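You operate a simulated robot arm through the tools that you are given. There is no shell and no other tool.

The job below is to be done with a simulated robot arm. You get a single attempt, and the scene is never put back.

TASK
Plug the black connector into port 2, tighten both thumb screws, then switch the box on.
Fine: the grey connector stays tight.

The check looks at the end state, three seconds after you hand in, the way a careful person would. Anything else that was tipped, shoved, dropped, spilled or broken makes it a failure.

THE ROBOT
A 7-joint arm with a two-finger parallel gripper, fixed in place. Base frame: the origin is on the floor under the middle of its stand, x ahead of it, y to its left, z up. Lengths are in mm, angles in degrees, forces in N, time in s.
With the tool pointing down near the work surface it reaches from about 100 to 660 mm from the base axis. Its first joint turns from -66.0 to 66.0 degrees. Payload 1.57 kg.
The TCP is the grasp point between the finger pads, 30 mm short of the fingertips. In the tool frame z runs along the fingers and y along their closing line. Largest opening 80 mm; finger width 17, thickness 12; the body of the gripper, 40 by 82 mm, starts 80 mm behind the TCP.
Orientation is that of the tool frame in the base frame, as [roll, pitch, yaw] about the fixed x, y, z axes, in that order (R = Rz(yaw) Ry(pitch) Rx(roll)). With the fingers straight down and closing along the base's y, the tool's x points along the base's -x, its y along +y and its z along -z.

THE INTERFACE
- The arm moves only by the tool servo_tool. Its argument "motion" is a list of rows, each a list of 3 entries, a list of its own where there are three numbers: the gripper command, from -1 (shut) to 1 (fully open), values between in proportion, then the shift along the base's x, y, z in mm, then the turn, a rotation vector about the base's x, y, z in degrees. In form: [[hand, [x, y, z], [rx, ry, rz]], ...]. A call has 1 to 20 rows; each row is the pose to reach, as a shift and turn from the pose commanded when the call began. Rows are played at 5 a second. More than 50 mm and 8.6 degrees between two rows, or a gripper value outside its range, and nothing of the call is played. A pose out of reach is approached as far as the arm can. The call stops where the force on the tool passes 40 N (or 10 N more than at its start, if that is more) or the arm is blocked; 0.2 s more then pass. Each finger travels about 72 mm/s and halts on what it meets, pressing with about 30 N; the grip force reading is that of the motor and also rises with nothing between the fingers. The clock runs only during rows and for 0.2 s after the last one: add rows that repeat a pose to give the fingers time. The reply holds the time, the measured pose of the TCP, the force on the tool along the base axes, the opening and the grip force, in the units named above and with some noise, with the torque about the TCP (base axes, N m) and any sound that the robot's microphone picked up.
- Cameras (640 x 400 px; columns grow to the right, rows downward): "scene" is fixed at [66.3, 434.4, 1418.6]; the picture's right is [-0.68, -0.73, 0.00], its down [-0.44, 0.41, -0.80] and it looks along [0.58, -0.55, -0.60] (base axes); focal length 361 px, centre (320, 200). "wrist" rides on the gripper at [72, -7, -122] in the tool frame; the picture's right is [0.09, 1.00, 0.00], its down [-0.84, 0.08, -0.54] and it looks along [-0.54, 0.05, 0.84] (tool axes); focal length 238 px, centre (320, 200). There is no depth. A picture from a camera that has moved, and an enlarged one, comes with that camera's place and axes in the base frame and with its lens. The place of the scene camera against the robot may be out by one fixed shift of up to 12 mm in any direction.
- grab_frame(camera): a new picture of that camera. No time passes.
- inspect(camera, box): a new picture of the part [left, top, right, bottom] of that camera's present view, enlarged. No time passes.
- job_done(): hands the job in; it is judged then, once.

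Nothing tells you positions but the pictures and the camera data. Unless the task says otherwise, let go and move clear before handing in.

The tools are called after "Request:" as name(argument=value, ...) on one line, values as JSON. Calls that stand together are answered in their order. servo_tool: Moves the arm, as the interface text tells. Its arguments: {"type":"object","properties":{"motion":{"type":"array","items":{"type":"array"}}},"required":["motion"]} The other tools are called the same way: grab_frame (camera) takes a picture; inspect (camera, box) takes an enlarged picture of a part of a camera's view; job_done () hands the job in.

At the start:

```text
t: 0.0
eef_pos: [397.0, 12.2, 1061.4]
tool_rot: [180.0, 0.0, 180.0]
force: [-0.1, 0.2, -0.2]
torque: [-0.01, -0.01, -0.01]
gripper_width: 80.0
grip_force: 0.0
```

scene: 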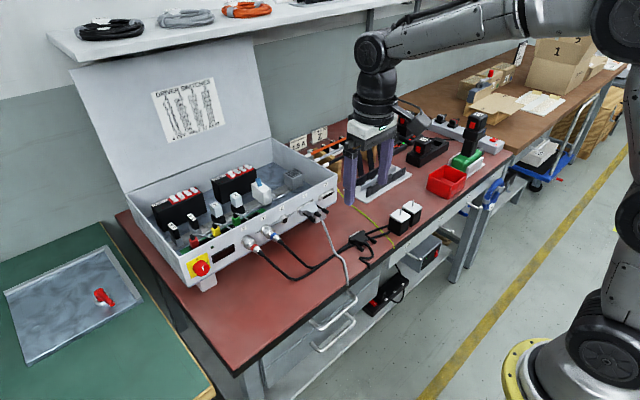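
wrist: 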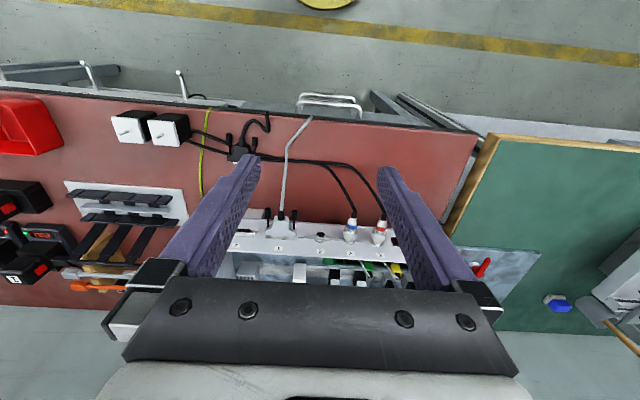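

I see a workbench with an open metal control box whose front panel carries connectors, and a black cable with a connector lying on the bench. First I will look closer at both views.

Request:
inspect(camera="scene", box=[160, 160, 360, 300])

Request:
inspect(camera="scene", box=[290, 180, 430, 270])

Request:
inspect(camera="wrist", box=[200, 100, 420, 290])

Request:
inspect(camera="scene", box=[120, 60, 260, 150])

```text
2.86 times, centred on (260, 230) of scene
camera zoom: at [66.3, 434.4, 1418.6], right [-0.68, -0.73, 0.0], down [-0.44, 0.41, -0.8], along [0.58, -0.55, -0.6], focal length 1032 px, centre (491, 114)
```

zoom: 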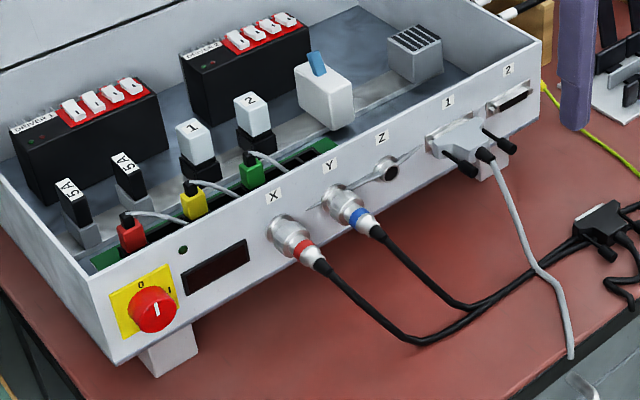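

```text
4.44 times, centred on (360, 225) of scene
camera zoom: at [66.3, 434.4, 1418.6], right [-0.68, -0.73, 0.0], down [-0.44, 0.41, -0.8], along [0.58, -0.55, -0.6], focal length 1605 px, centre (142, 89)
```

zoom: 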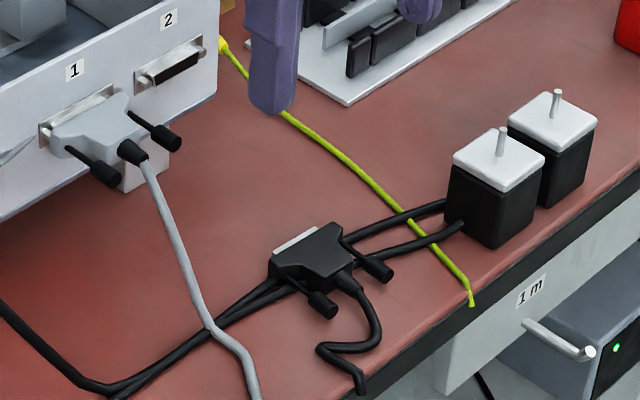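

```text
2.11 times, centred on (310, 195) of wrist
camera zoom: at [325.5, 4.3, 1183.8], right [-0.09, 1.0, 0.0], down [0.84, 0.08, 0.54], along [0.54, 0.05, -0.84], focal length 502 px, centre (341, 210)
```

zoom: 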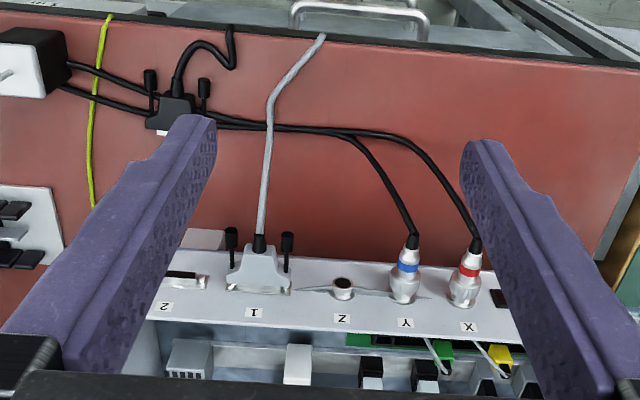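

```text
4.44 times, centred on (190, 105) of scene
camera zoom: at [66.3, 434.4, 1418.6], right [-0.68, -0.73, 0.0], down [-0.44, 0.41, -0.8], along [0.58, -0.55, -0.6], focal length 1605 px, centre (898, 622)
```

zoom: 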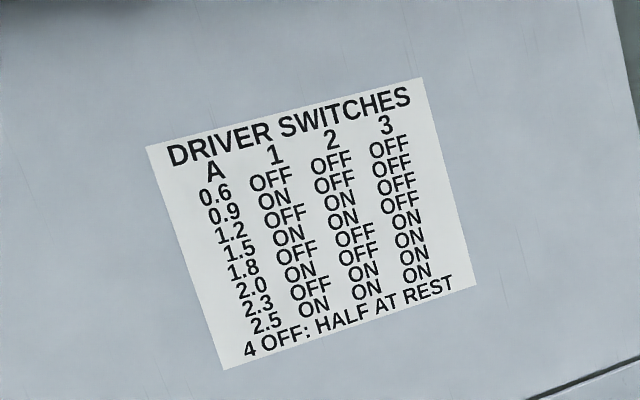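

The box's front panel faces the robot. Port 2 is at roughly (608, -99, 865) and the black connector is on the bench near (520, -138, 745). I'll move the wrist camera closer to the connector to measure it better.

Request:
servo_tool(motion=[[1, [0, -24, -15], [0, 0, 0]], [1, [0, -48, -30], [0, 0, 0]], [1, [0, -72, -50], [0, 0, 0]], [1, [0, -96, -70], [0, 0, 0]], [1, [0, -120, -85], [0, 0, 0]], [1, [0, -142, -100], [0, 0, 0]], [1, [0, -142, -100], [0, 0, 0]]])

Request:
grab_frame(camera="wrist")

Request:
grab_frame(camera="scene")

```text
t: 1.6
eef_pos: [397.6, -130.2, 960.9]
tool_rot: [-180.0, 0.1, -180.0]
force: [-0.4, 0.2, 0.9]
torque: [-0.04, -0.02, 0.02]
gripper_width: 80.2
grip_force: 0.0
```

```text
taken
camera wrist: at [325.2, -137.8, 1083.3], right [-0.09, 1.0, 0.0], down [0.84, 0.08, 0.54], along [0.54, 0.05, -0.84], focal length 238 px, centre (320, 200)
```

wrist: 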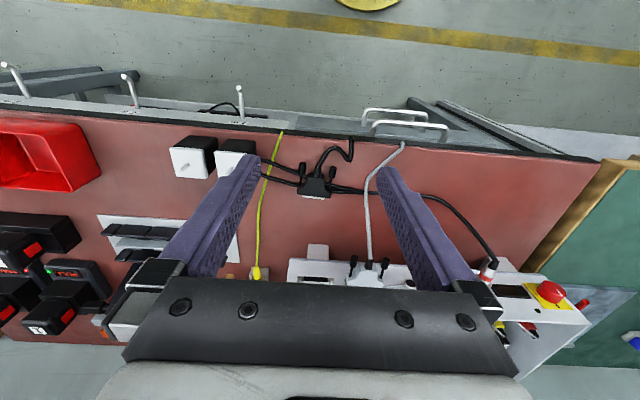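

```text
taken
```

scene: 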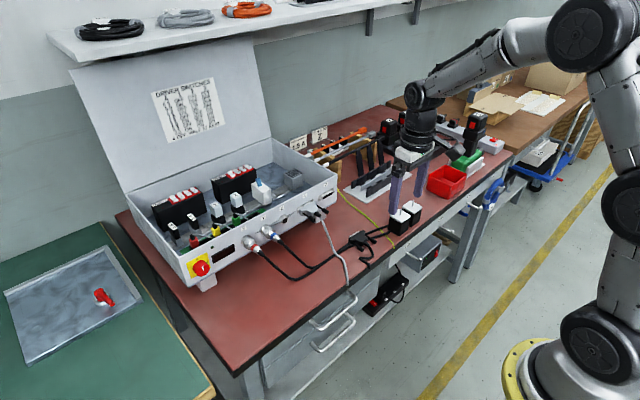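

Request:
inspect(camera="wrist", box=[250, 130, 390, 220])

Request:
inspect(camera="wrist", box=[270, 220, 430, 310])

Request:
inspect(camera="scene", box=[320, 210, 400, 270])

Request:
inspect(camera="scene", box=[290, 170, 370, 230])

```text
4.44 times, centred on (320, 175) of wrist
camera zoom: at [325.2, -137.8, 1083.3], right [-0.09, 1.0, 0.0], down [0.84, 0.08, 0.54], along [0.54, 0.05, -0.84], focal length 1059 px, centre (320, 311)
```

zoom: 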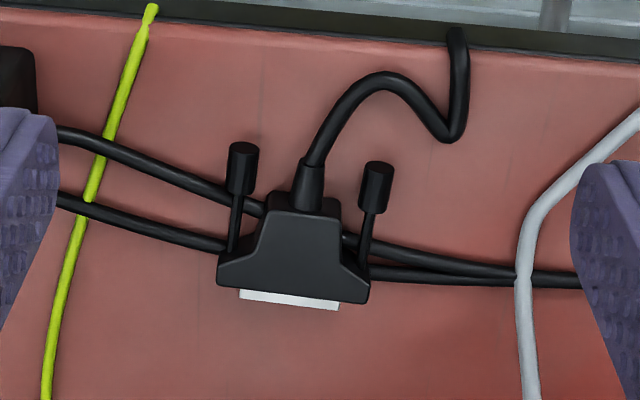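

```text
4.00 times, centred on (350, 265) of wrist
camera zoom: at [325.2, -137.8, 1083.3], right [-0.09, 1.0, 0.0], down [0.84, 0.08, 0.54], along [0.54, 0.05, -0.84], focal length 953 px, centre (200, -60)
```

zoom: 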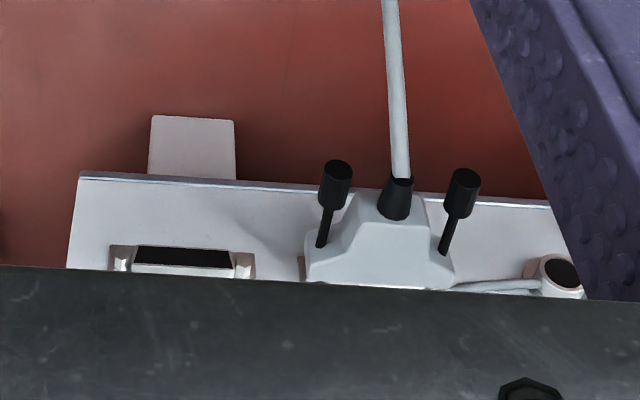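

```text
6.67 times, centred on (360, 240) of scene
camera zoom: at [66.3, 434.4, 1418.6], right [-0.68, -0.73, 0.0], down [-0.44, 0.41, -0.8], along [0.58, -0.55, -0.6], focal length 2408 px, centre (53, -67)
```

zoom: 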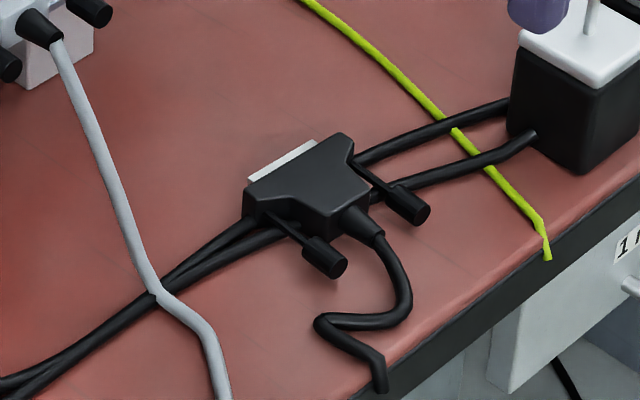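

```text
6.67 times, centred on (330, 200) of scene
camera zoom: at [66.3, 434.4, 1418.6], right [-0.68, -0.73, 0.0], down [-0.44, 0.41, -0.8], along [0.58, -0.55, -0.6], focal length 2408 px, centre (253, 200)
```

zoom: 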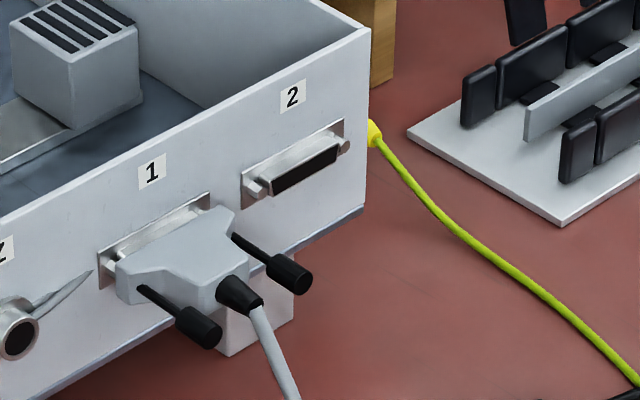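

I see the black connector lying with its mating face towards the box, with two motor cables nearby. Port 2 is to the right of the grey connector as I face the panel. Next I'll tilt the hand forward so the wrist camera faces port 2 and I can see the D-shape.

Request:
servo_tool(motion=[[1, [6, 4, -4], [0, -6.5, 0]], [1, [12, 8, -8], [0, -13, 0]], [1, [18, 12, -12], [0, -19.5, 0]], [1, [24, 16, -16], [0, -26, 0]], [1, [30, 20, -20], [0, -32.5, 0]], [1, [36, 25, -25], [0, -39, 0]], [1, [42, 30, -31], [0, -45, 0]], [1, [42, 30, -31], [0, -45, 0]]])

Request:
grab_frame(camera="wrist")

```text
t: 3.4
eef_pos: [440.0, -98.3, 930.6]
tool_rot: [-179.9, 45.1, -179.8]
force: [0.7, 0.5, -1.0]
torque: [0.0, -0.04, -0.02]
gripper_width: 80.0
grip_force: 0.1
```

```text
taken
camera wrist: at [302.8, -106.3, 966.8], right [-0.07, 1.0, -0.07], down [0.21, 0.08, 0.98], along [0.98, 0.05, -0.21], focal length 238 px, centre (320, 200)
```

wrist: 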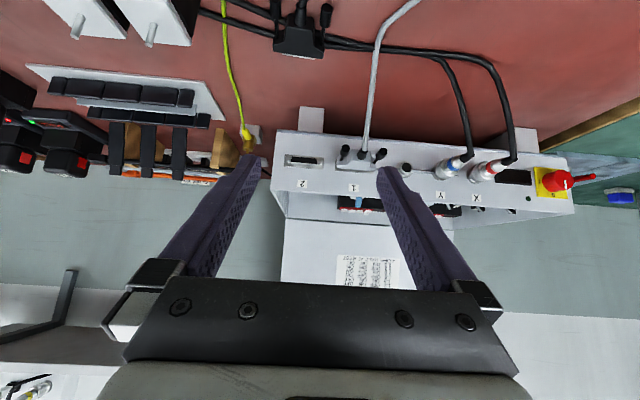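

Request:
inspect(camera="wrist", box=[265, 120, 425, 220])

Request:
inspect(camera="wrist", box=[275, 140, 335, 180])

Request:
inspect(camera="wrist", box=[420, 130, 600, 230])

Request:
inspect(camera="wrist", box=[240, 0, 360, 75])

```text
4.00 times, centred on (345, 170) of wrist
camera zoom: at [302.8, -106.3, 966.8], right [-0.07, 1.0, -0.07], down [0.21, 0.08, 0.98], along [0.98, 0.05, -0.21], focal length 953 px, centre (220, 320)
```

zoom: 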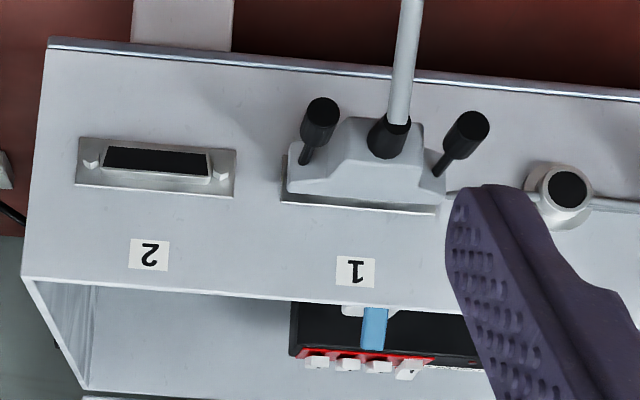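

```text
10.00 times, centred on (305, 160) of wrist
camera zoom: at [302.8, -106.3, 966.8], right [-0.07, 1.0, -0.07], down [0.21, 0.08, 0.98], along [0.98, 0.05, -0.21], focal length 2384 px, centre (470, 600)
```

zoom: 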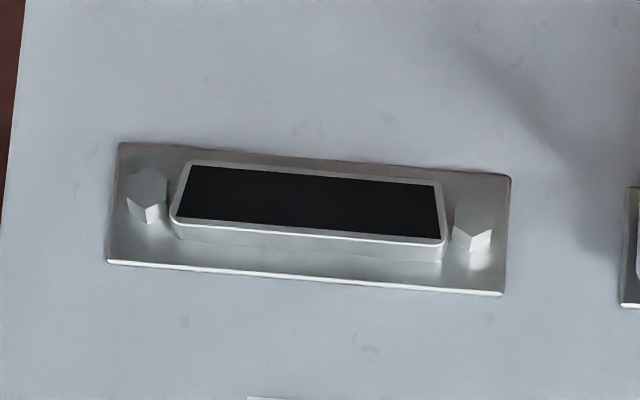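

```text
3.56 times, centred on (510, 180) of wrist
camera zoom: at [302.8, -106.3, 966.8], right [-0.07, 1.0, -0.07], down [0.21, 0.08, 0.98], along [0.98, 0.05, -0.21], focal length 848 px, centre (-356, 271)
```

zoom: 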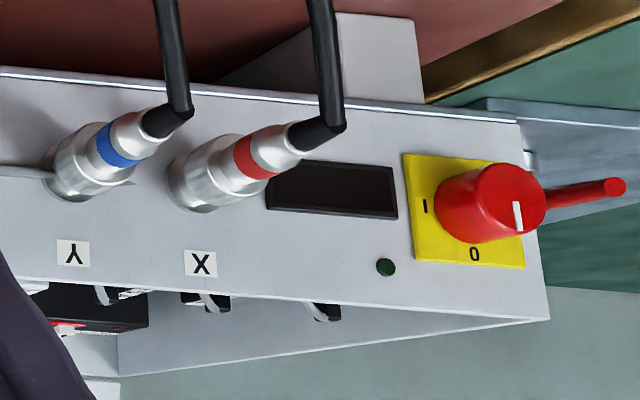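

```text
5.33 times, centred on (300, 38) of wrist
camera zoom: at [302.8, -106.3, 966.8], right [-0.07, 1.0, -0.07], down [0.21, 0.08, 0.98], along [0.98, 0.05, -0.21], focal length 1271 px, centre (427, 1067)
```

zoom: 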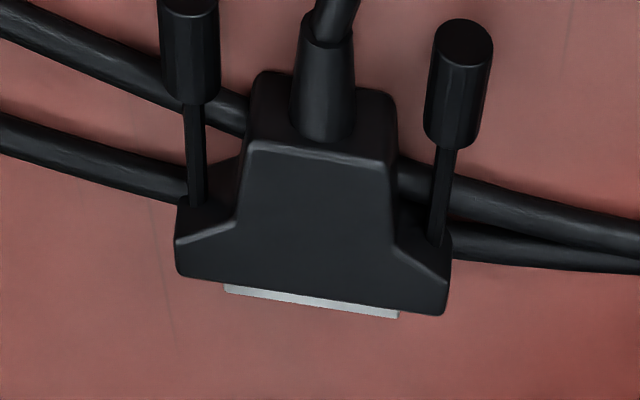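

Port 2's D is wider at the top. I need the plug's D orientation, so I'll zoom in on its shell.

Request:
inspect(camera="wrist", box=[276, 40, 332, 68])

Request:
inspect(camera="scene", box=[342, 222, 378, 246])

```text
11.43 times, centred on (304, 54) of wrist
camera zoom: at [302.8, -106.3, 966.8], right [-0.07, 1.0, -0.07], down [0.21, 0.08, 0.98], along [0.98, 0.05, -0.21], focal length 2724 px, centre (503, 1869)
```

zoom: 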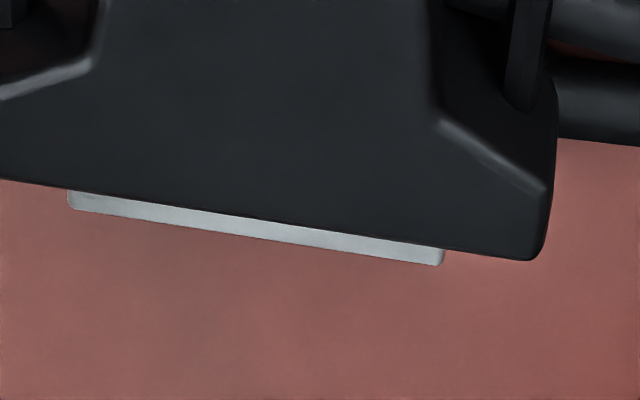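

```text
16.00 times, centred on (360, 234) of scene
camera zoom: at [66.3, 434.4, 1418.6], right [-0.68, -0.73, 0.0], down [-0.44, 0.41, -0.8], along [0.58, -0.55, -0.6], focal length 5778 px, centre (-320, -344)
```

zoom: 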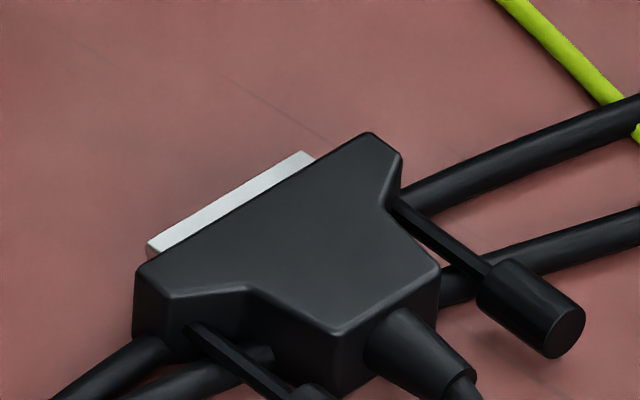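

Request:
inspect(camera="scene", box=[347, 234, 356, 240])

Request:
inspect(camera="wrist", box=[276, 52, 292, 62])

```text
16.00 times, centred on (352, 237) of scene
camera zoom: at [66.3, 434.4, 1418.6], right [-0.68, -0.73, 0.0], down [-0.44, 0.41, -0.8], along [0.58, -0.55, -0.6], focal length 5778 px, centre (-184, -392)
```

zoom: 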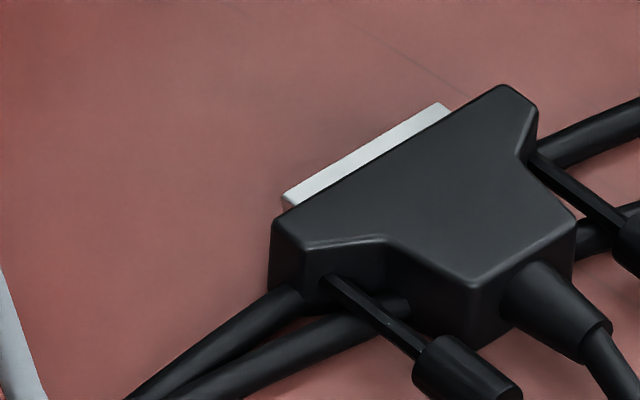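

```text
16.00 times, centred on (284, 57) of wrist
camera zoom: at [302.8, -106.3, 966.8], right [-0.07, 1.0, -0.07], down [0.21, 0.08, 0.98], along [0.98, 0.05, -0.21], focal length 3814 px, centre (896, 2488)
```

zoom: 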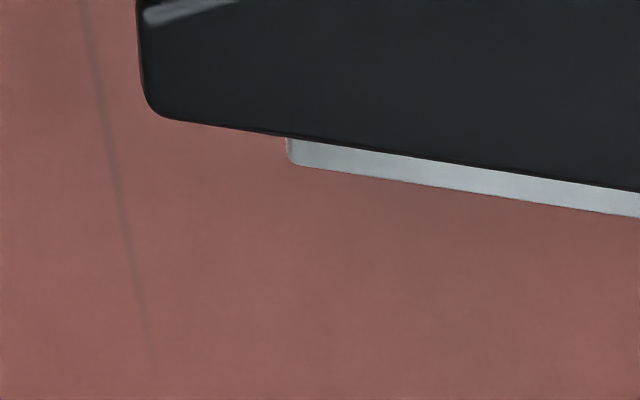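

The plug's D looks wider at the top too, matching port 2, so no flip is needed. Next I'll go back to tool-down above the connector for a close, accurate measurement.

Request:
servo_tool(motion=[[1, [8, -4, -5], [0, 6.5, 0]], [1, [16, -8, -10], [0, 13, 0]], [1, [25, -12, -20], [0, 19.5, 0]], [1, [34, -16, -30], [0, 26, 0]], [1, [43, -20, -40], [0, 32.5, 0]], [1, [52, -25, -50], [0, 39, 0]], [1, [62, -30, -60], [0, 45, 0]], [1, [62, -30, -60], [0, 45, 0]]])

Request:
grab_frame(camera="wrist")

Request:
inspect(camera="wrist", box=[240, 60, 400, 160])

Request:
inspect(camera="wrist", box=[240, 140, 400, 240])

```text
t: 5.2
eef_pos: [502.9, -127.7, 870.5]
tool_rot: [180.0, 0.0, 180.0]
force: [0.3, -0.2, -0.2]
torque: [0.0, 0.01, 0.0]
gripper_width: 80.4
grip_force: 0.0
```

```text
taken
camera wrist: at [430.1, -136.2, 993.1], right [-0.09, 1.0, 0.0], down [0.84, 0.08, 0.54], along [0.54, 0.05, -0.84], focal length 238 px, centre (320, 200)
```

wrist: 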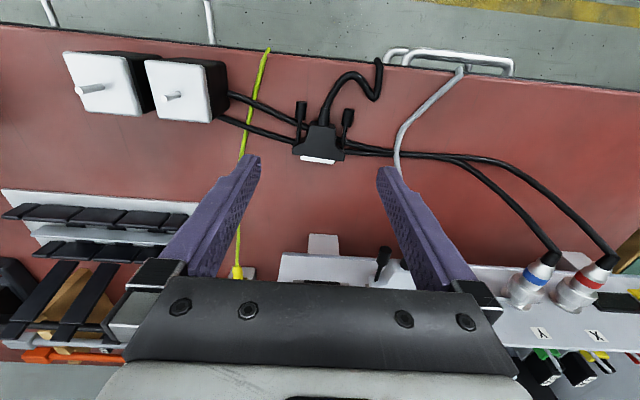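

```text
4.00 times, centred on (320, 110) of wrist
camera zoom: at [430.1, -136.2, 993.1], right [-0.09, 1.0, 0.0], down [0.84, 0.08, 0.54], along [0.54, 0.05, -0.84], focal length 953 px, centre (320, 560)
```

zoom: 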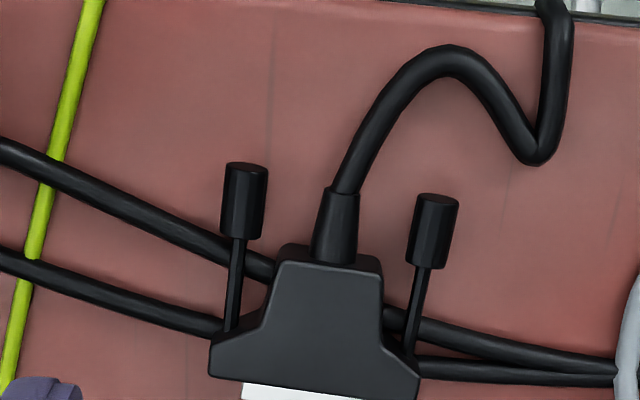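

```text
4.00 times, centred on (320, 190) of wrist
camera zoom: at [430.1, -136.2, 993.1], right [-0.09, 1.0, 0.0], down [0.84, 0.08, 0.54], along [0.54, 0.05, -0.84], focal length 953 px, centre (320, 240)
```

zoom: 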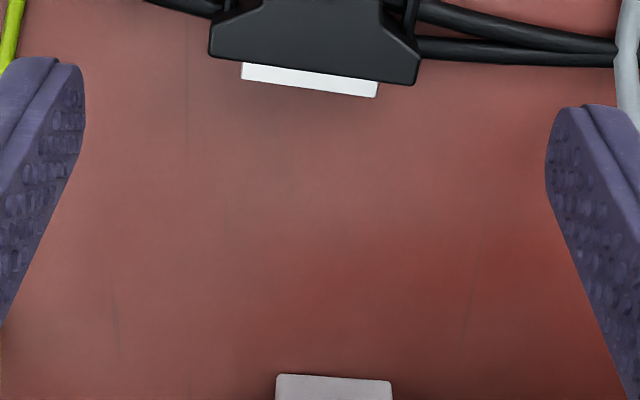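

The connector's top is near z ≈ 758 and its front edge near x ≈ 526. It is centred at y ≈ -129 and yawed about -2.7°, and the bench is near z ≈ 741. I'll position the hand above it with matching yaw and check before gripping.

Request:
servo_tool(motion=[[1, [4, 0, -15], [0, 0, -0.7]], [1, [8, -0.5, -30], [0, 0, -1.4]], [1, [12, -1, -45], [0, 0, -2.1]], [1, [14.8, -1, -60], [0, 0, -2.7]], [1, [14.8, -1, -68], [0, 0, -2.7]], [1, [14.8, -1, -68], [0, 0, -2.7]]])

Request:
grab_frame(camera="wrist")

Request:
inspect(camera="wrist", box=[240, 80, 400, 180])

Request:
inspect(camera="scene", box=[320, 200, 400, 250])

```text
t: 6.6
eef_pos: [517.2, -131.6, 803.0]
tool_rot: [-180.0, 0.1, 177.3]
force: [0.1, -0.1, -0.9]
torque: [-0.01, 0.02, 0.01]
gripper_width: 80.2
grip_force: 0.1
```

```text
taken
camera wrist: at [444.3, -135.8, 925.2], right [-0.04, 1.0, 0.0], down [0.84, 0.04, 0.54], along [0.54, 0.02, -0.84], focal length 238 px, centre (320, 200)
```

wrist: 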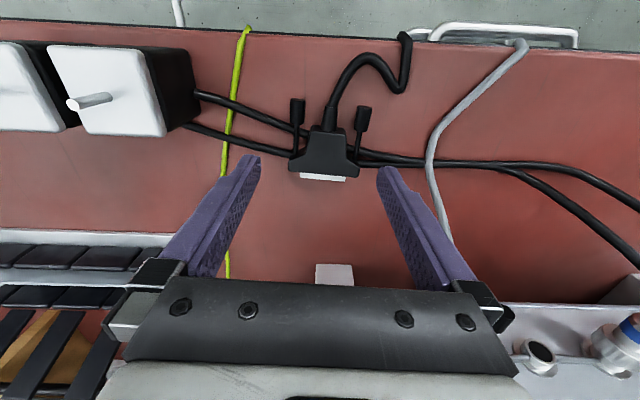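

```text
4.00 times, centred on (320, 130) of wrist
camera zoom: at [444.3, -135.8, 925.2], right [-0.04, 1.0, 0.0], down [0.84, 0.04, 0.54], along [0.54, 0.02, -0.84], focal length 953 px, centre (320, 480)
```

zoom: 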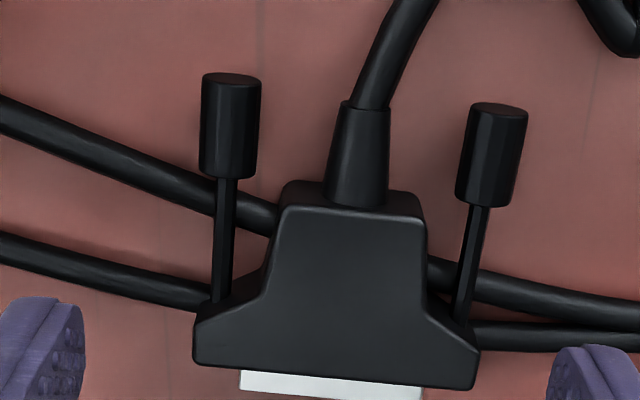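

```text
8.00 times, centred on (360, 225) of scene
camera zoom: at [66.3, 434.4, 1418.6], right [-0.68, -0.73, 0.0], down [-0.44, 0.41, -0.8], along [0.58, -0.55, -0.6], focal length 2889 px, centre (0, 0)
```

zoom: 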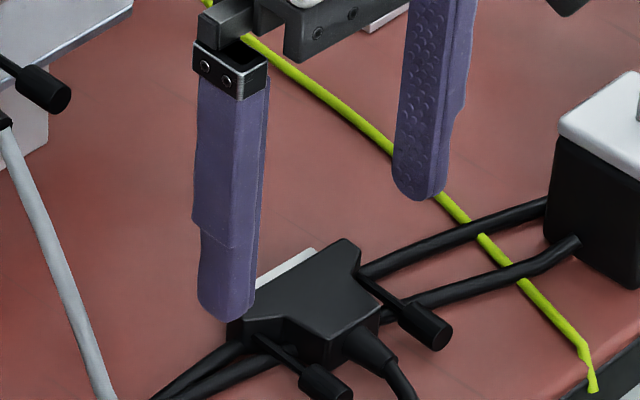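

The hand is about 4 mm too far toward -y relative to the connector. I'll correct that and descend carefully, keeping the fingertips above the cables.

Request:
servo_tool(motion=[[1, [0, 2, -3], [0, 0, -0.4]], [1, [0, 3.8, -6], [0, 0, -0.8]], [1, [0, 3.8, -10], [0, 0, -0.8]], [1, [0, 3.8, -14], [0, 0, -0.8]], [1, [0, 3.8, -17], [0, 0, -0.8]], [1, [0, 3.8, -17], [0, 0, -0.8]]])

Request:
inspect(camera="wrist", box=[240, 100, 400, 200])

Request:
inspect(camera="scene", box=[330, 215, 390, 255])

```text
t: 8.0
eef_pos: [516.3, -127.8, 784.3]
tool_rot: [180.0, 0.0, 176.6]
force: [0.5, -0.3, 1.3]
torque: [0.0, 0.0, 0.02]
gripper_width: 80.0
grip_force: 0.0
```

```text
4.00 times, centred on (320, 150) of wrist
camera zoom: at [444.1, -130.4, 907.7], right [-0.03, 1.0, 0.0], down [0.84, 0.03, 0.54], along [0.54, 0.02, -0.84], focal length 953 px, centre (320, 400)
```

zoom: 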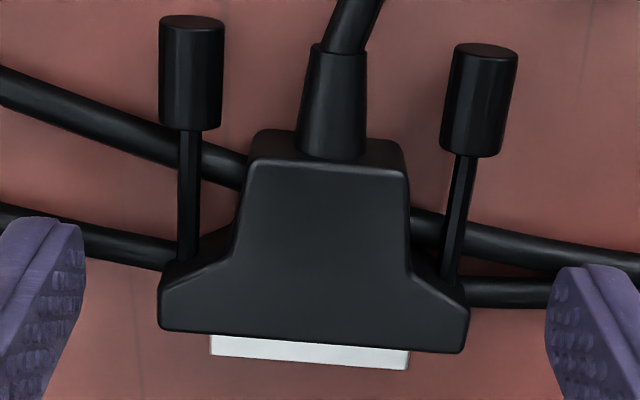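

```text
10.00 times, centred on (360, 235) of scene
camera zoom: at [66.3, 434.4, 1418.6], right [-0.68, -0.73, 0.0], down [-0.44, 0.41, -0.8], along [0.58, -0.55, -0.6], focal length 3611 px, centre (-80, -150)
```

zoom: 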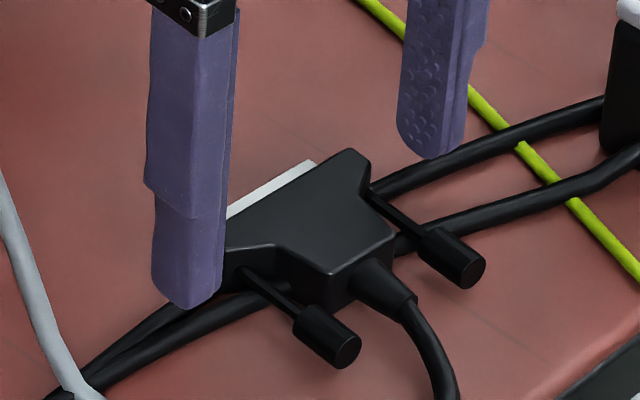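

The fingers now straddle the connector evenly. I'll descend the last 6 mm, nudge 1 mm forward, and check the force.

Request:
servo_tool(motion=[[1, [0.5, 0, -2], [0, 0, 0]], [1, [1, 0, -4], [0, 0, 0]], [1, [1, 0, -6], [0, 0, 0]], [1, [1, 0, -6], [0, 0, 0]]])

Request:
inspect(camera="scene", box=[330, 215, 390, 255])

Request:
inspect(camera="wrist", box=[240, 100, 400, 200])

```text
t: 9.0
eef_pos: [518.7, -127.6, 778.1]
tool_rot: [-179.9, 0.1, 176.5]
force: [-0.6, -0.2, 0.3]
torque: [0.06, 0.03, 0.01]
gripper_width: 79.9
grip_force: 0.0
```

```text
10.00 times, centred on (360, 235) of scene
camera zoom: at [66.3, 434.4, 1418.6], right [-0.68, -0.73, 0.0], down [-0.44, 0.41, -0.8], along [0.58, -0.55, -0.6], focal length 3611 px, centre (-80, -150)
```

zoom: 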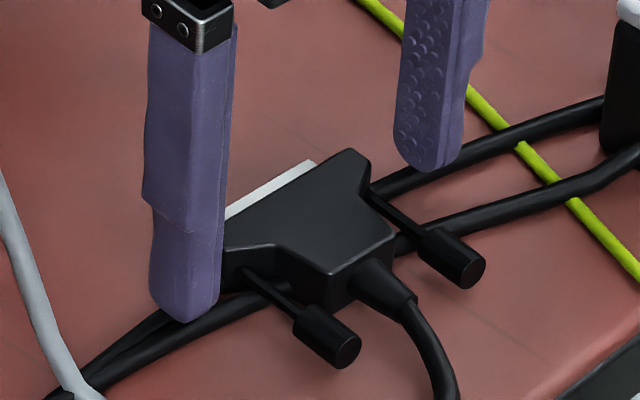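

```text
4.00 times, centred on (320, 150) of wrist
camera zoom: at [444.9, -130.7, 902.2], right [-0.03, 1.0, 0.0], down [0.84, 0.03, 0.54], along [0.54, 0.02, -0.84], focal length 953 px, centre (320, 400)
```

zoom: 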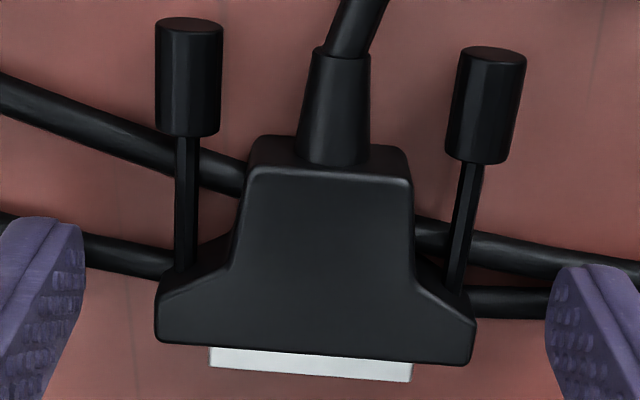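

No contact yet and the alignment looks right. I'll go 1.5 mm lower and close on the connector's flange sides.

Request:
servo_tool(motion=[[1, [0, 0, -1.5], [0, 0, 0]], [0.5, [0, 0, -1.5], [0, 0, 0]], [0.3, [0, 0, -1.5], [0, 0, 0]], [-1, [0, 0, -1.5], [0, 0, 0]], [-1, [0, 0, -1.5], [0, 0, 0]], [-1, [0, 0, -1.5], [0, 0, 0]]])

Request:
inspect(camera="scene", box=[330, 215, 390, 255])

Request:
inspect(camera="wrist", box=[240, 100, 400, 200])

```text
t: 10.4
eef_pos: [517.6, -127.8, 778.6]
tool_rot: [-180.0, 0.0, 176.5]
force: [-1.0, -0.1, 0.3]
torque: [-0.01, 0.0, 0.03]
gripper_width: 54.9
grip_force: 30.5
```

```text
10.00 times, centred on (360, 235) of scene
camera zoom: at [66.3, 434.4, 1418.6], right [-0.68, -0.73, 0.0], down [-0.44, 0.41, -0.8], along [0.58, -0.55, -0.6], focal length 3611 px, centre (-80, -150)
```

zoom: 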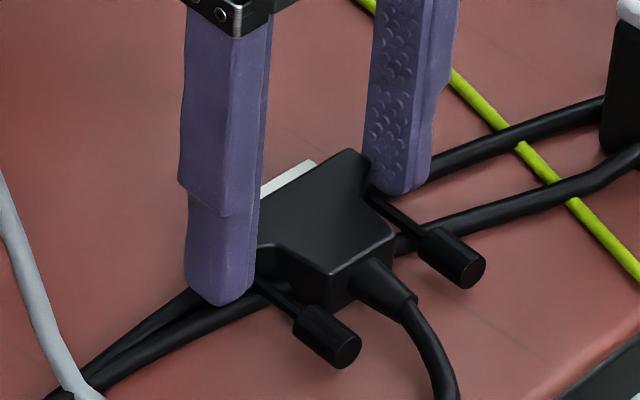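

```text
4.00 times, centred on (320, 150) of wrist
camera zoom: at [444.8, -130.8, 900.5], right [-0.03, 1.0, 0.0], down [0.84, 0.03, 0.54], along [0.54, 0.02, -0.84], focal length 953 px, centre (320, 400)
```

zoom: 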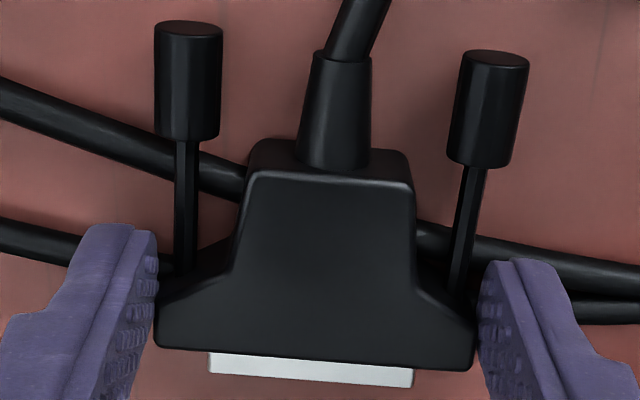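

The grip holds at 54.9 mm width. I'll lift a little and check that it comes up cleanly.

Request:
servo_tool(motion=[[-1, [0, 0, 2], [0, 0, 0]], [-1, [0, 0, 5], [0, 0, 0]], [-1, [0, 0, 10], [0, 0, 0]], [-1, [0, 0, 15], [0, 0, 0]], [-1, [0, 0, 20], [0, 0, 0]], [-1, [0, 0, 20], [0, 0, 0]]])

Request:
inspect(camera="scene", box=[320, 200, 400, 255])

Request:
inspect(camera="wrist", box=[240, 100, 400, 200])

```text
t: 11.8
eef_pos: [517.2, -126.1, 798.4]
tool_rot: [180.0, 0.1, 176.5]
force: [-0.7, -0.6, -1.2]
torque: [0.01, 0.0, -0.01]
gripper_width: 55.3
grip_force: 29.5
```

```text
7.27 times, centred on (360, 228) of scene
camera zoom: at [66.3, 434.4, 1418.6], right [-0.68, -0.73, 0.0], down [-0.44, 0.41, -0.8], along [0.58, -0.55, -0.6], focal length 2626 px, centre (29, 0)
```

zoom: 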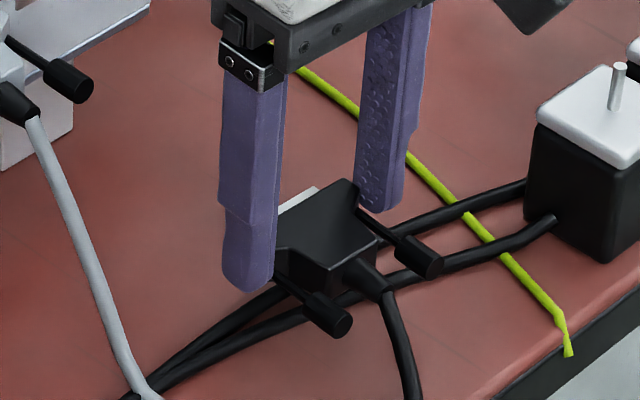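

```text
4.00 times, centred on (320, 150) of wrist
camera zoom: at [444.8, -129.9, 920.4], right [-0.03, 1.0, 0.0], down [0.84, 0.03, 0.54], along [0.54, 0.02, -0.84], focal length 953 px, centre (320, 400)
```

zoom: 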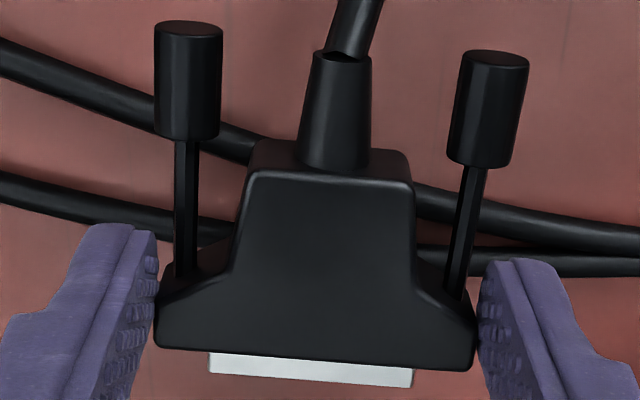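

The connector is held squarely, and its front edge is about 10 mm ahead of the TCP. My refined estimate puts port 2 near (625, -116, 840). I'll raise the connector to a stand-off in front of it with yaw 0 and re-measure.

Request:
servo_tool(motion=[[-1, [0, 2, 12], [0, 0, 0.5]], [-1, [0, 4, 25], [0, 0, 1]], [-1, [5, 6, 38], [0, 0, 1.5]], [-1, [12, 8, 50], [0, 0, 2]], [-1, [20, 10, 60], [0, 0, 2.5]], [-1, [28, 11, 66], [0, 0, 3]], [-1, [36, 11, 70], [0, 0, 3.5]], [-1, [36, 11, 70], [0, 0, 3.5]]])

Request:
grab_frame(camera="wrist")

Request:
inspect(camera="wrist", box=[250, 140, 410, 290])

Request:
inspect(camera="scene", box=[290, 170, 400, 250])

```text
t: 13.6
eef_pos: [554.4, -115.6, 867.6]
tool_rot: [-179.9, 0.0, -180.0]
force: [0.1, -0.6, -0.6]
torque: [-0.04, 0.01, 0.0]
gripper_width: 55.1
grip_force: 29.9
```

```text
taken
camera wrist: at [481.8, -123.2, 990.1], right [-0.09, 1.0, 0.0], down [0.84, 0.08, 0.54], along [0.54, 0.05, -0.84], focal length 238 px, centre (320, 200)
```

wrist: 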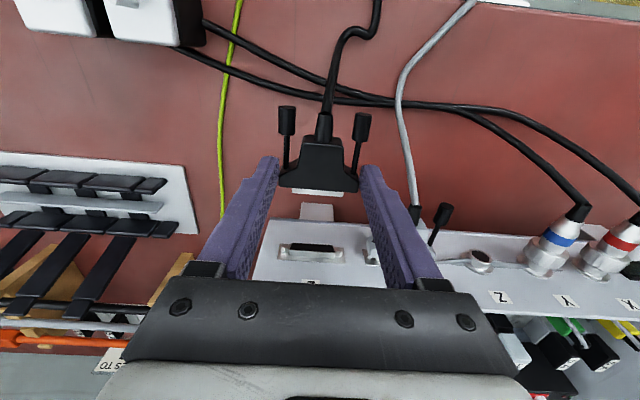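

```text
2.67 times, centred on (330, 215) of wrist
camera zoom: at [481.8, -123.2, 990.1], right [-0.09, 1.0, 0.0], down [0.84, 0.08, 0.54], along [0.54, 0.05, -0.84], focal length 636 px, centre (293, 160)
```

zoom: 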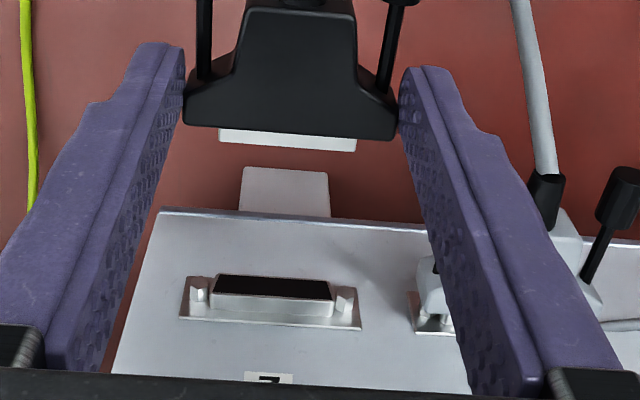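

```text
5.00 times, centred on (345, 210) of scene
camera zoom: at [66.3, 434.4, 1418.6], right [-0.68, -0.73, 0.0], down [-0.44, 0.41, -0.8], along [0.58, -0.55, -0.6], focal length 1806 px, centre (195, 150)
```

zoom: 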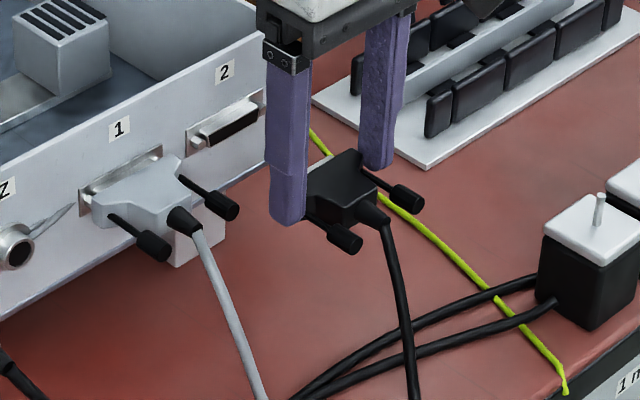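

Triangulating from two wrist views puts the port 2 face at about (628, -116, 839), and the held plug is almost in line with it. I'll creep forward to leave about a 10 mm gap, then check alignment with both cameras.

Request:
servo_tool(motion=[[-1, [10, 0, 0], [0, 0, 0]], [-1, [20, 0, 0], [0, 0, 0]], [-1, [30, 0, 0], [0, 0, 0]], [-1, [38, 0, 0], [0, 0, 0]], [-1, [45, 0, 0], [0, 0, 0]], [-1, [45, 0, 0], [0, 0, 0]]])

Request:
inspect(camera="wrist", box=[250, 130, 410, 230])

Request:
inspect(camera="scene", box=[300, 175, 360, 215])

```text
t: 15.0
eef_pos: [599.2, -114.9, 867.7]
tool_rot: [180.0, 0.0, 180.0]
force: [-0.3, 0.3, -0.6]
torque: [0.01, -0.02, -0.02]
gripper_width: 55.2
grip_force: 29.8
```

```text
4.00 times, centred on (330, 180) of wrist
camera zoom: at [526.6, -123.3, 990.9], right [-0.09, 1.0, 0.0], down [0.84, 0.08, 0.54], along [0.54, 0.05, -0.84], focal length 953 px, centre (280, 280)
```

zoom: 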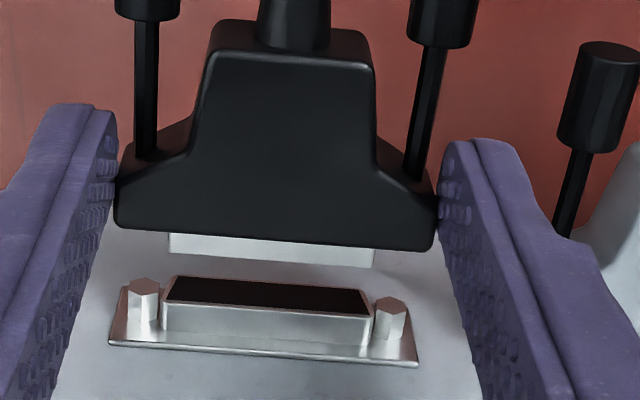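

```text
10.00 times, centred on (330, 195) of scene
camera zoom: at [66.3, 434.4, 1418.6], right [-0.68, -0.73, 0.0], down [-0.44, 0.41, -0.8], along [0.58, -0.55, -0.6], focal length 3611 px, centre (220, 250)
```

zoom: 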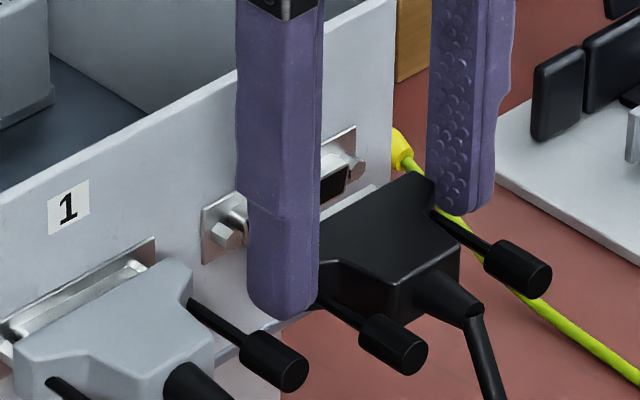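

Both wrist views show the plug nearly in line sideways and parallel to the port. I still need the height match, so I'll zoom in with both cameras.

Request:
inspect(camera="scene", box=[318, 180, 354, 204])

Request:
inspect(camera="wrist", box=[285, 160, 365, 210])

```text
16.00 times, centred on (336, 192) of scene
camera zoom: at [66.3, 434.4, 1418.6], right [-0.68, -0.73, 0.0], down [-0.44, 0.41, -0.8], along [0.58, -0.55, -0.6], focal length 5778 px, centre (64, 328)
```

zoom: 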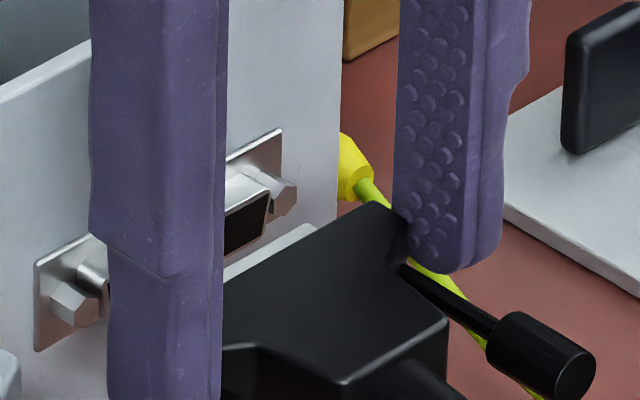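

```text
8.00 times, centred on (325, 185) of wrist
camera zoom: at [526.6, -123.3, 990.9], right [-0.09, 1.0, 0.0], down [0.84, 0.08, 0.54], along [0.54, 0.05, -0.84], focal length 1907 px, centre (280, 320)
```

zoom: 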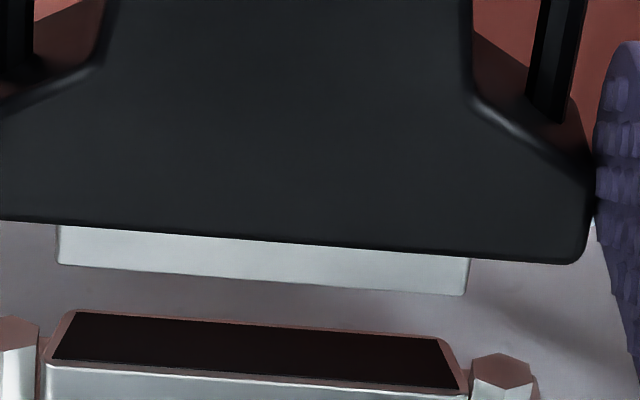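

Laterally it is within 0.5 mm, but the two views disagree slightly on height. I'll close the gap to about 3 mm, which makes the height reading much less ambiguous.

Request:
servo_tool(motion=[[-1, [2, 0.4, 0], [0, 0, 0]], [-1, [4, 0.4, 0], [0, 0, 0]], [-1, [6, 0.4, 0], [0, 0, 0]], [-1, [6, 0.4, 0], [0, 0, 0]]])

Request:
inspect(camera="wrist", box=[285, 160, 365, 210])

Request:
inspect(camera="scene", box=[318, 180, 354, 204])

Request:
inspect(camera="wrist", box=[270, 170, 310, 195])

Request:
inspect(camera="wrist", box=[325, 170, 365, 195])

```text
t: 16.0
eef_pos: [603.7, -115.2, 867.1]
tool_rot: [-179.9, 0.0, 180.0]
force: [-0.2, -0.1, -1.1]
torque: [0.04, -0.01, -0.02]
gripper_width: 55.1
grip_force: 30.2
```

```text
8.00 times, centred on (325, 185) of wrist
camera zoom: at [531.9, -123.5, 990.7], right [-0.09, 1.0, 0.0], down [0.84, 0.08, 0.54], along [0.54, 0.05, -0.84], focal length 1907 px, centre (280, 320)
```

zoom: 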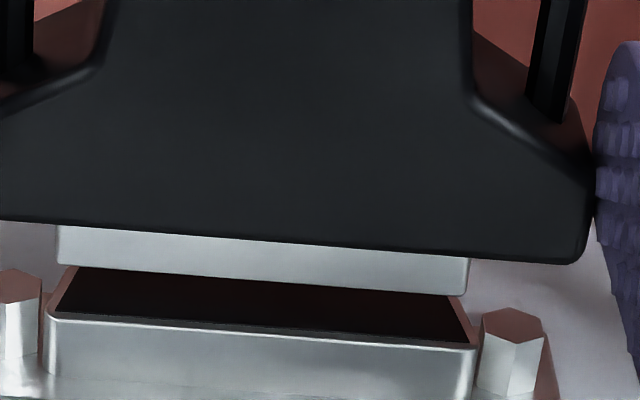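

```text
16.00 times, centred on (336, 192) of scene
camera zoom: at [66.3, 434.4, 1418.6], right [-0.68, -0.73, 0.0], down [-0.44, 0.41, -0.8], along [0.58, -0.55, -0.6], focal length 5778 px, centre (64, 328)
```

zoom: 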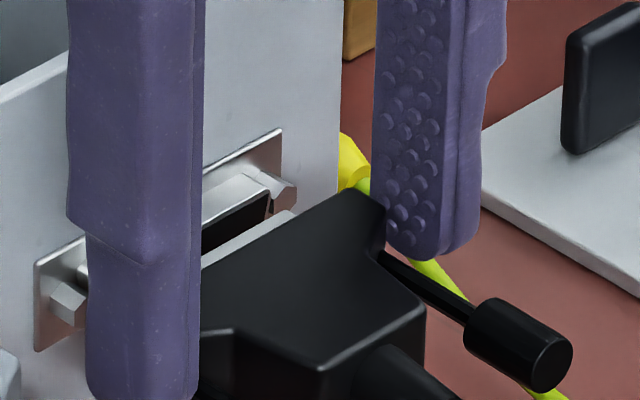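

```text
16.00 times, centred on (290, 182) of wrist
camera zoom: at [531.9, -123.5, 990.7], right [-0.09, 1.0, 0.0], down [0.84, 0.08, 0.54], along [0.54, 0.05, -0.84], focal length 3814 px, centre (800, 480)
```

zoom: 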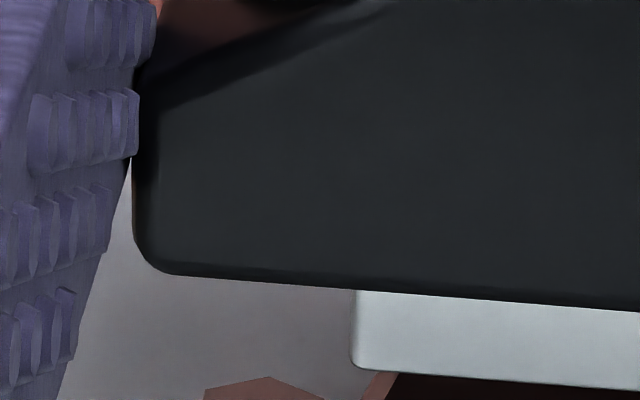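

```text
16.00 times, centred on (345, 182) of wrist
camera zoom: at [531.9, -123.5, 990.7], right [-0.09, 1.0, 0.0], down [0.84, 0.08, 0.54], along [0.54, 0.05, -0.84], focal length 3814 px, centre (-80, 480)
```

zoom: 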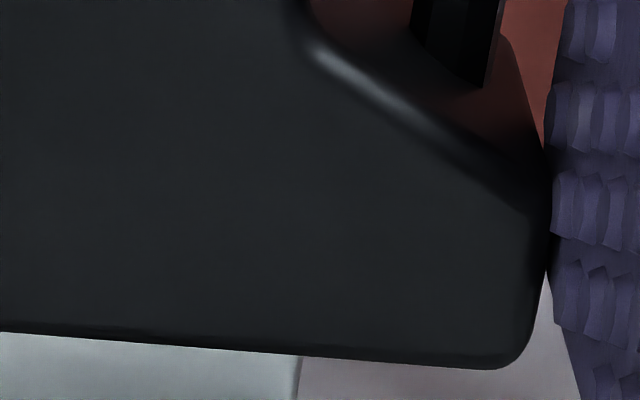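

The gap is now about 4–5 mm. The port opening looks about 0.8 mm higher and about 0.5 mm toward +y of the plug. I'll apply those corrections and creep to about a 2 mm gap to re-check.

Request:
servo_tool(motion=[[-1, [0, 0.5, 0.8], [0, 0, 0]], [-1, [1, 0.6, 0.8], [0, 0, 0]], [-1, [2.5, 0.6, 0.8], [0, 0, 0]], [-1, [2.5, 0.6, 0.8], [0, 0, 0]], [-1, [2.5, 0.6, 0.8], [0, 0, 0]]])

Request:
inspect(camera="wrist", box=[285, 160, 365, 210])

Request:
inspect(camera="scene", box=[318, 180, 354, 204])

```text
t: 17.2
eef_pos: [607.7, -115.0, 869.4]
tool_rot: [-180.0, -0.1, 180.0]
force: [-0.4, 0.6, -0.6]
torque: [0.02, -0.01, -0.01]
gripper_width: 55.0
grip_force: 29.6
```

```text
8.00 times, centred on (325, 185) of wrist
camera zoom: at [535.0, -122.6, 991.4], right [-0.09, 1.0, 0.0], down [0.84, 0.08, 0.54], along [0.54, 0.05, -0.84], focal length 1907 px, centre (280, 320)
```

zoom: 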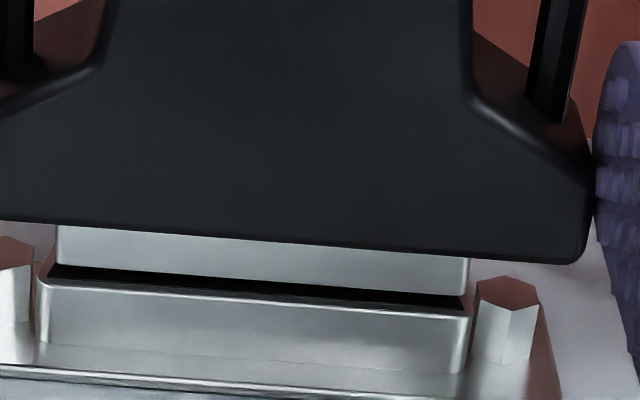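

```text
16.00 times, centred on (336, 192) of scene
camera zoom: at [66.3, 434.4, 1418.6], right [-0.68, -0.73, 0.0], down [-0.44, 0.41, -0.8], along [0.58, -0.55, -0.6], focal length 5778 px, centre (64, 328)
```

zoom: 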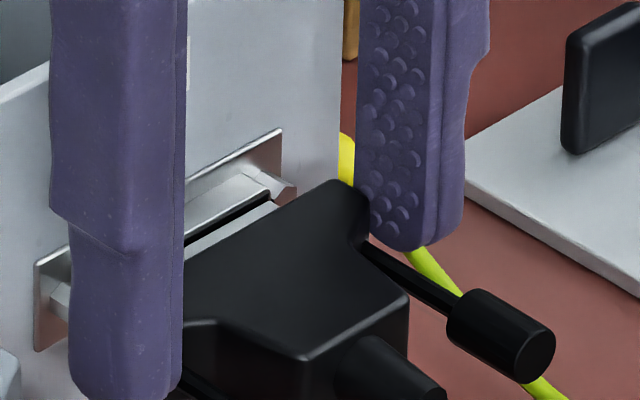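

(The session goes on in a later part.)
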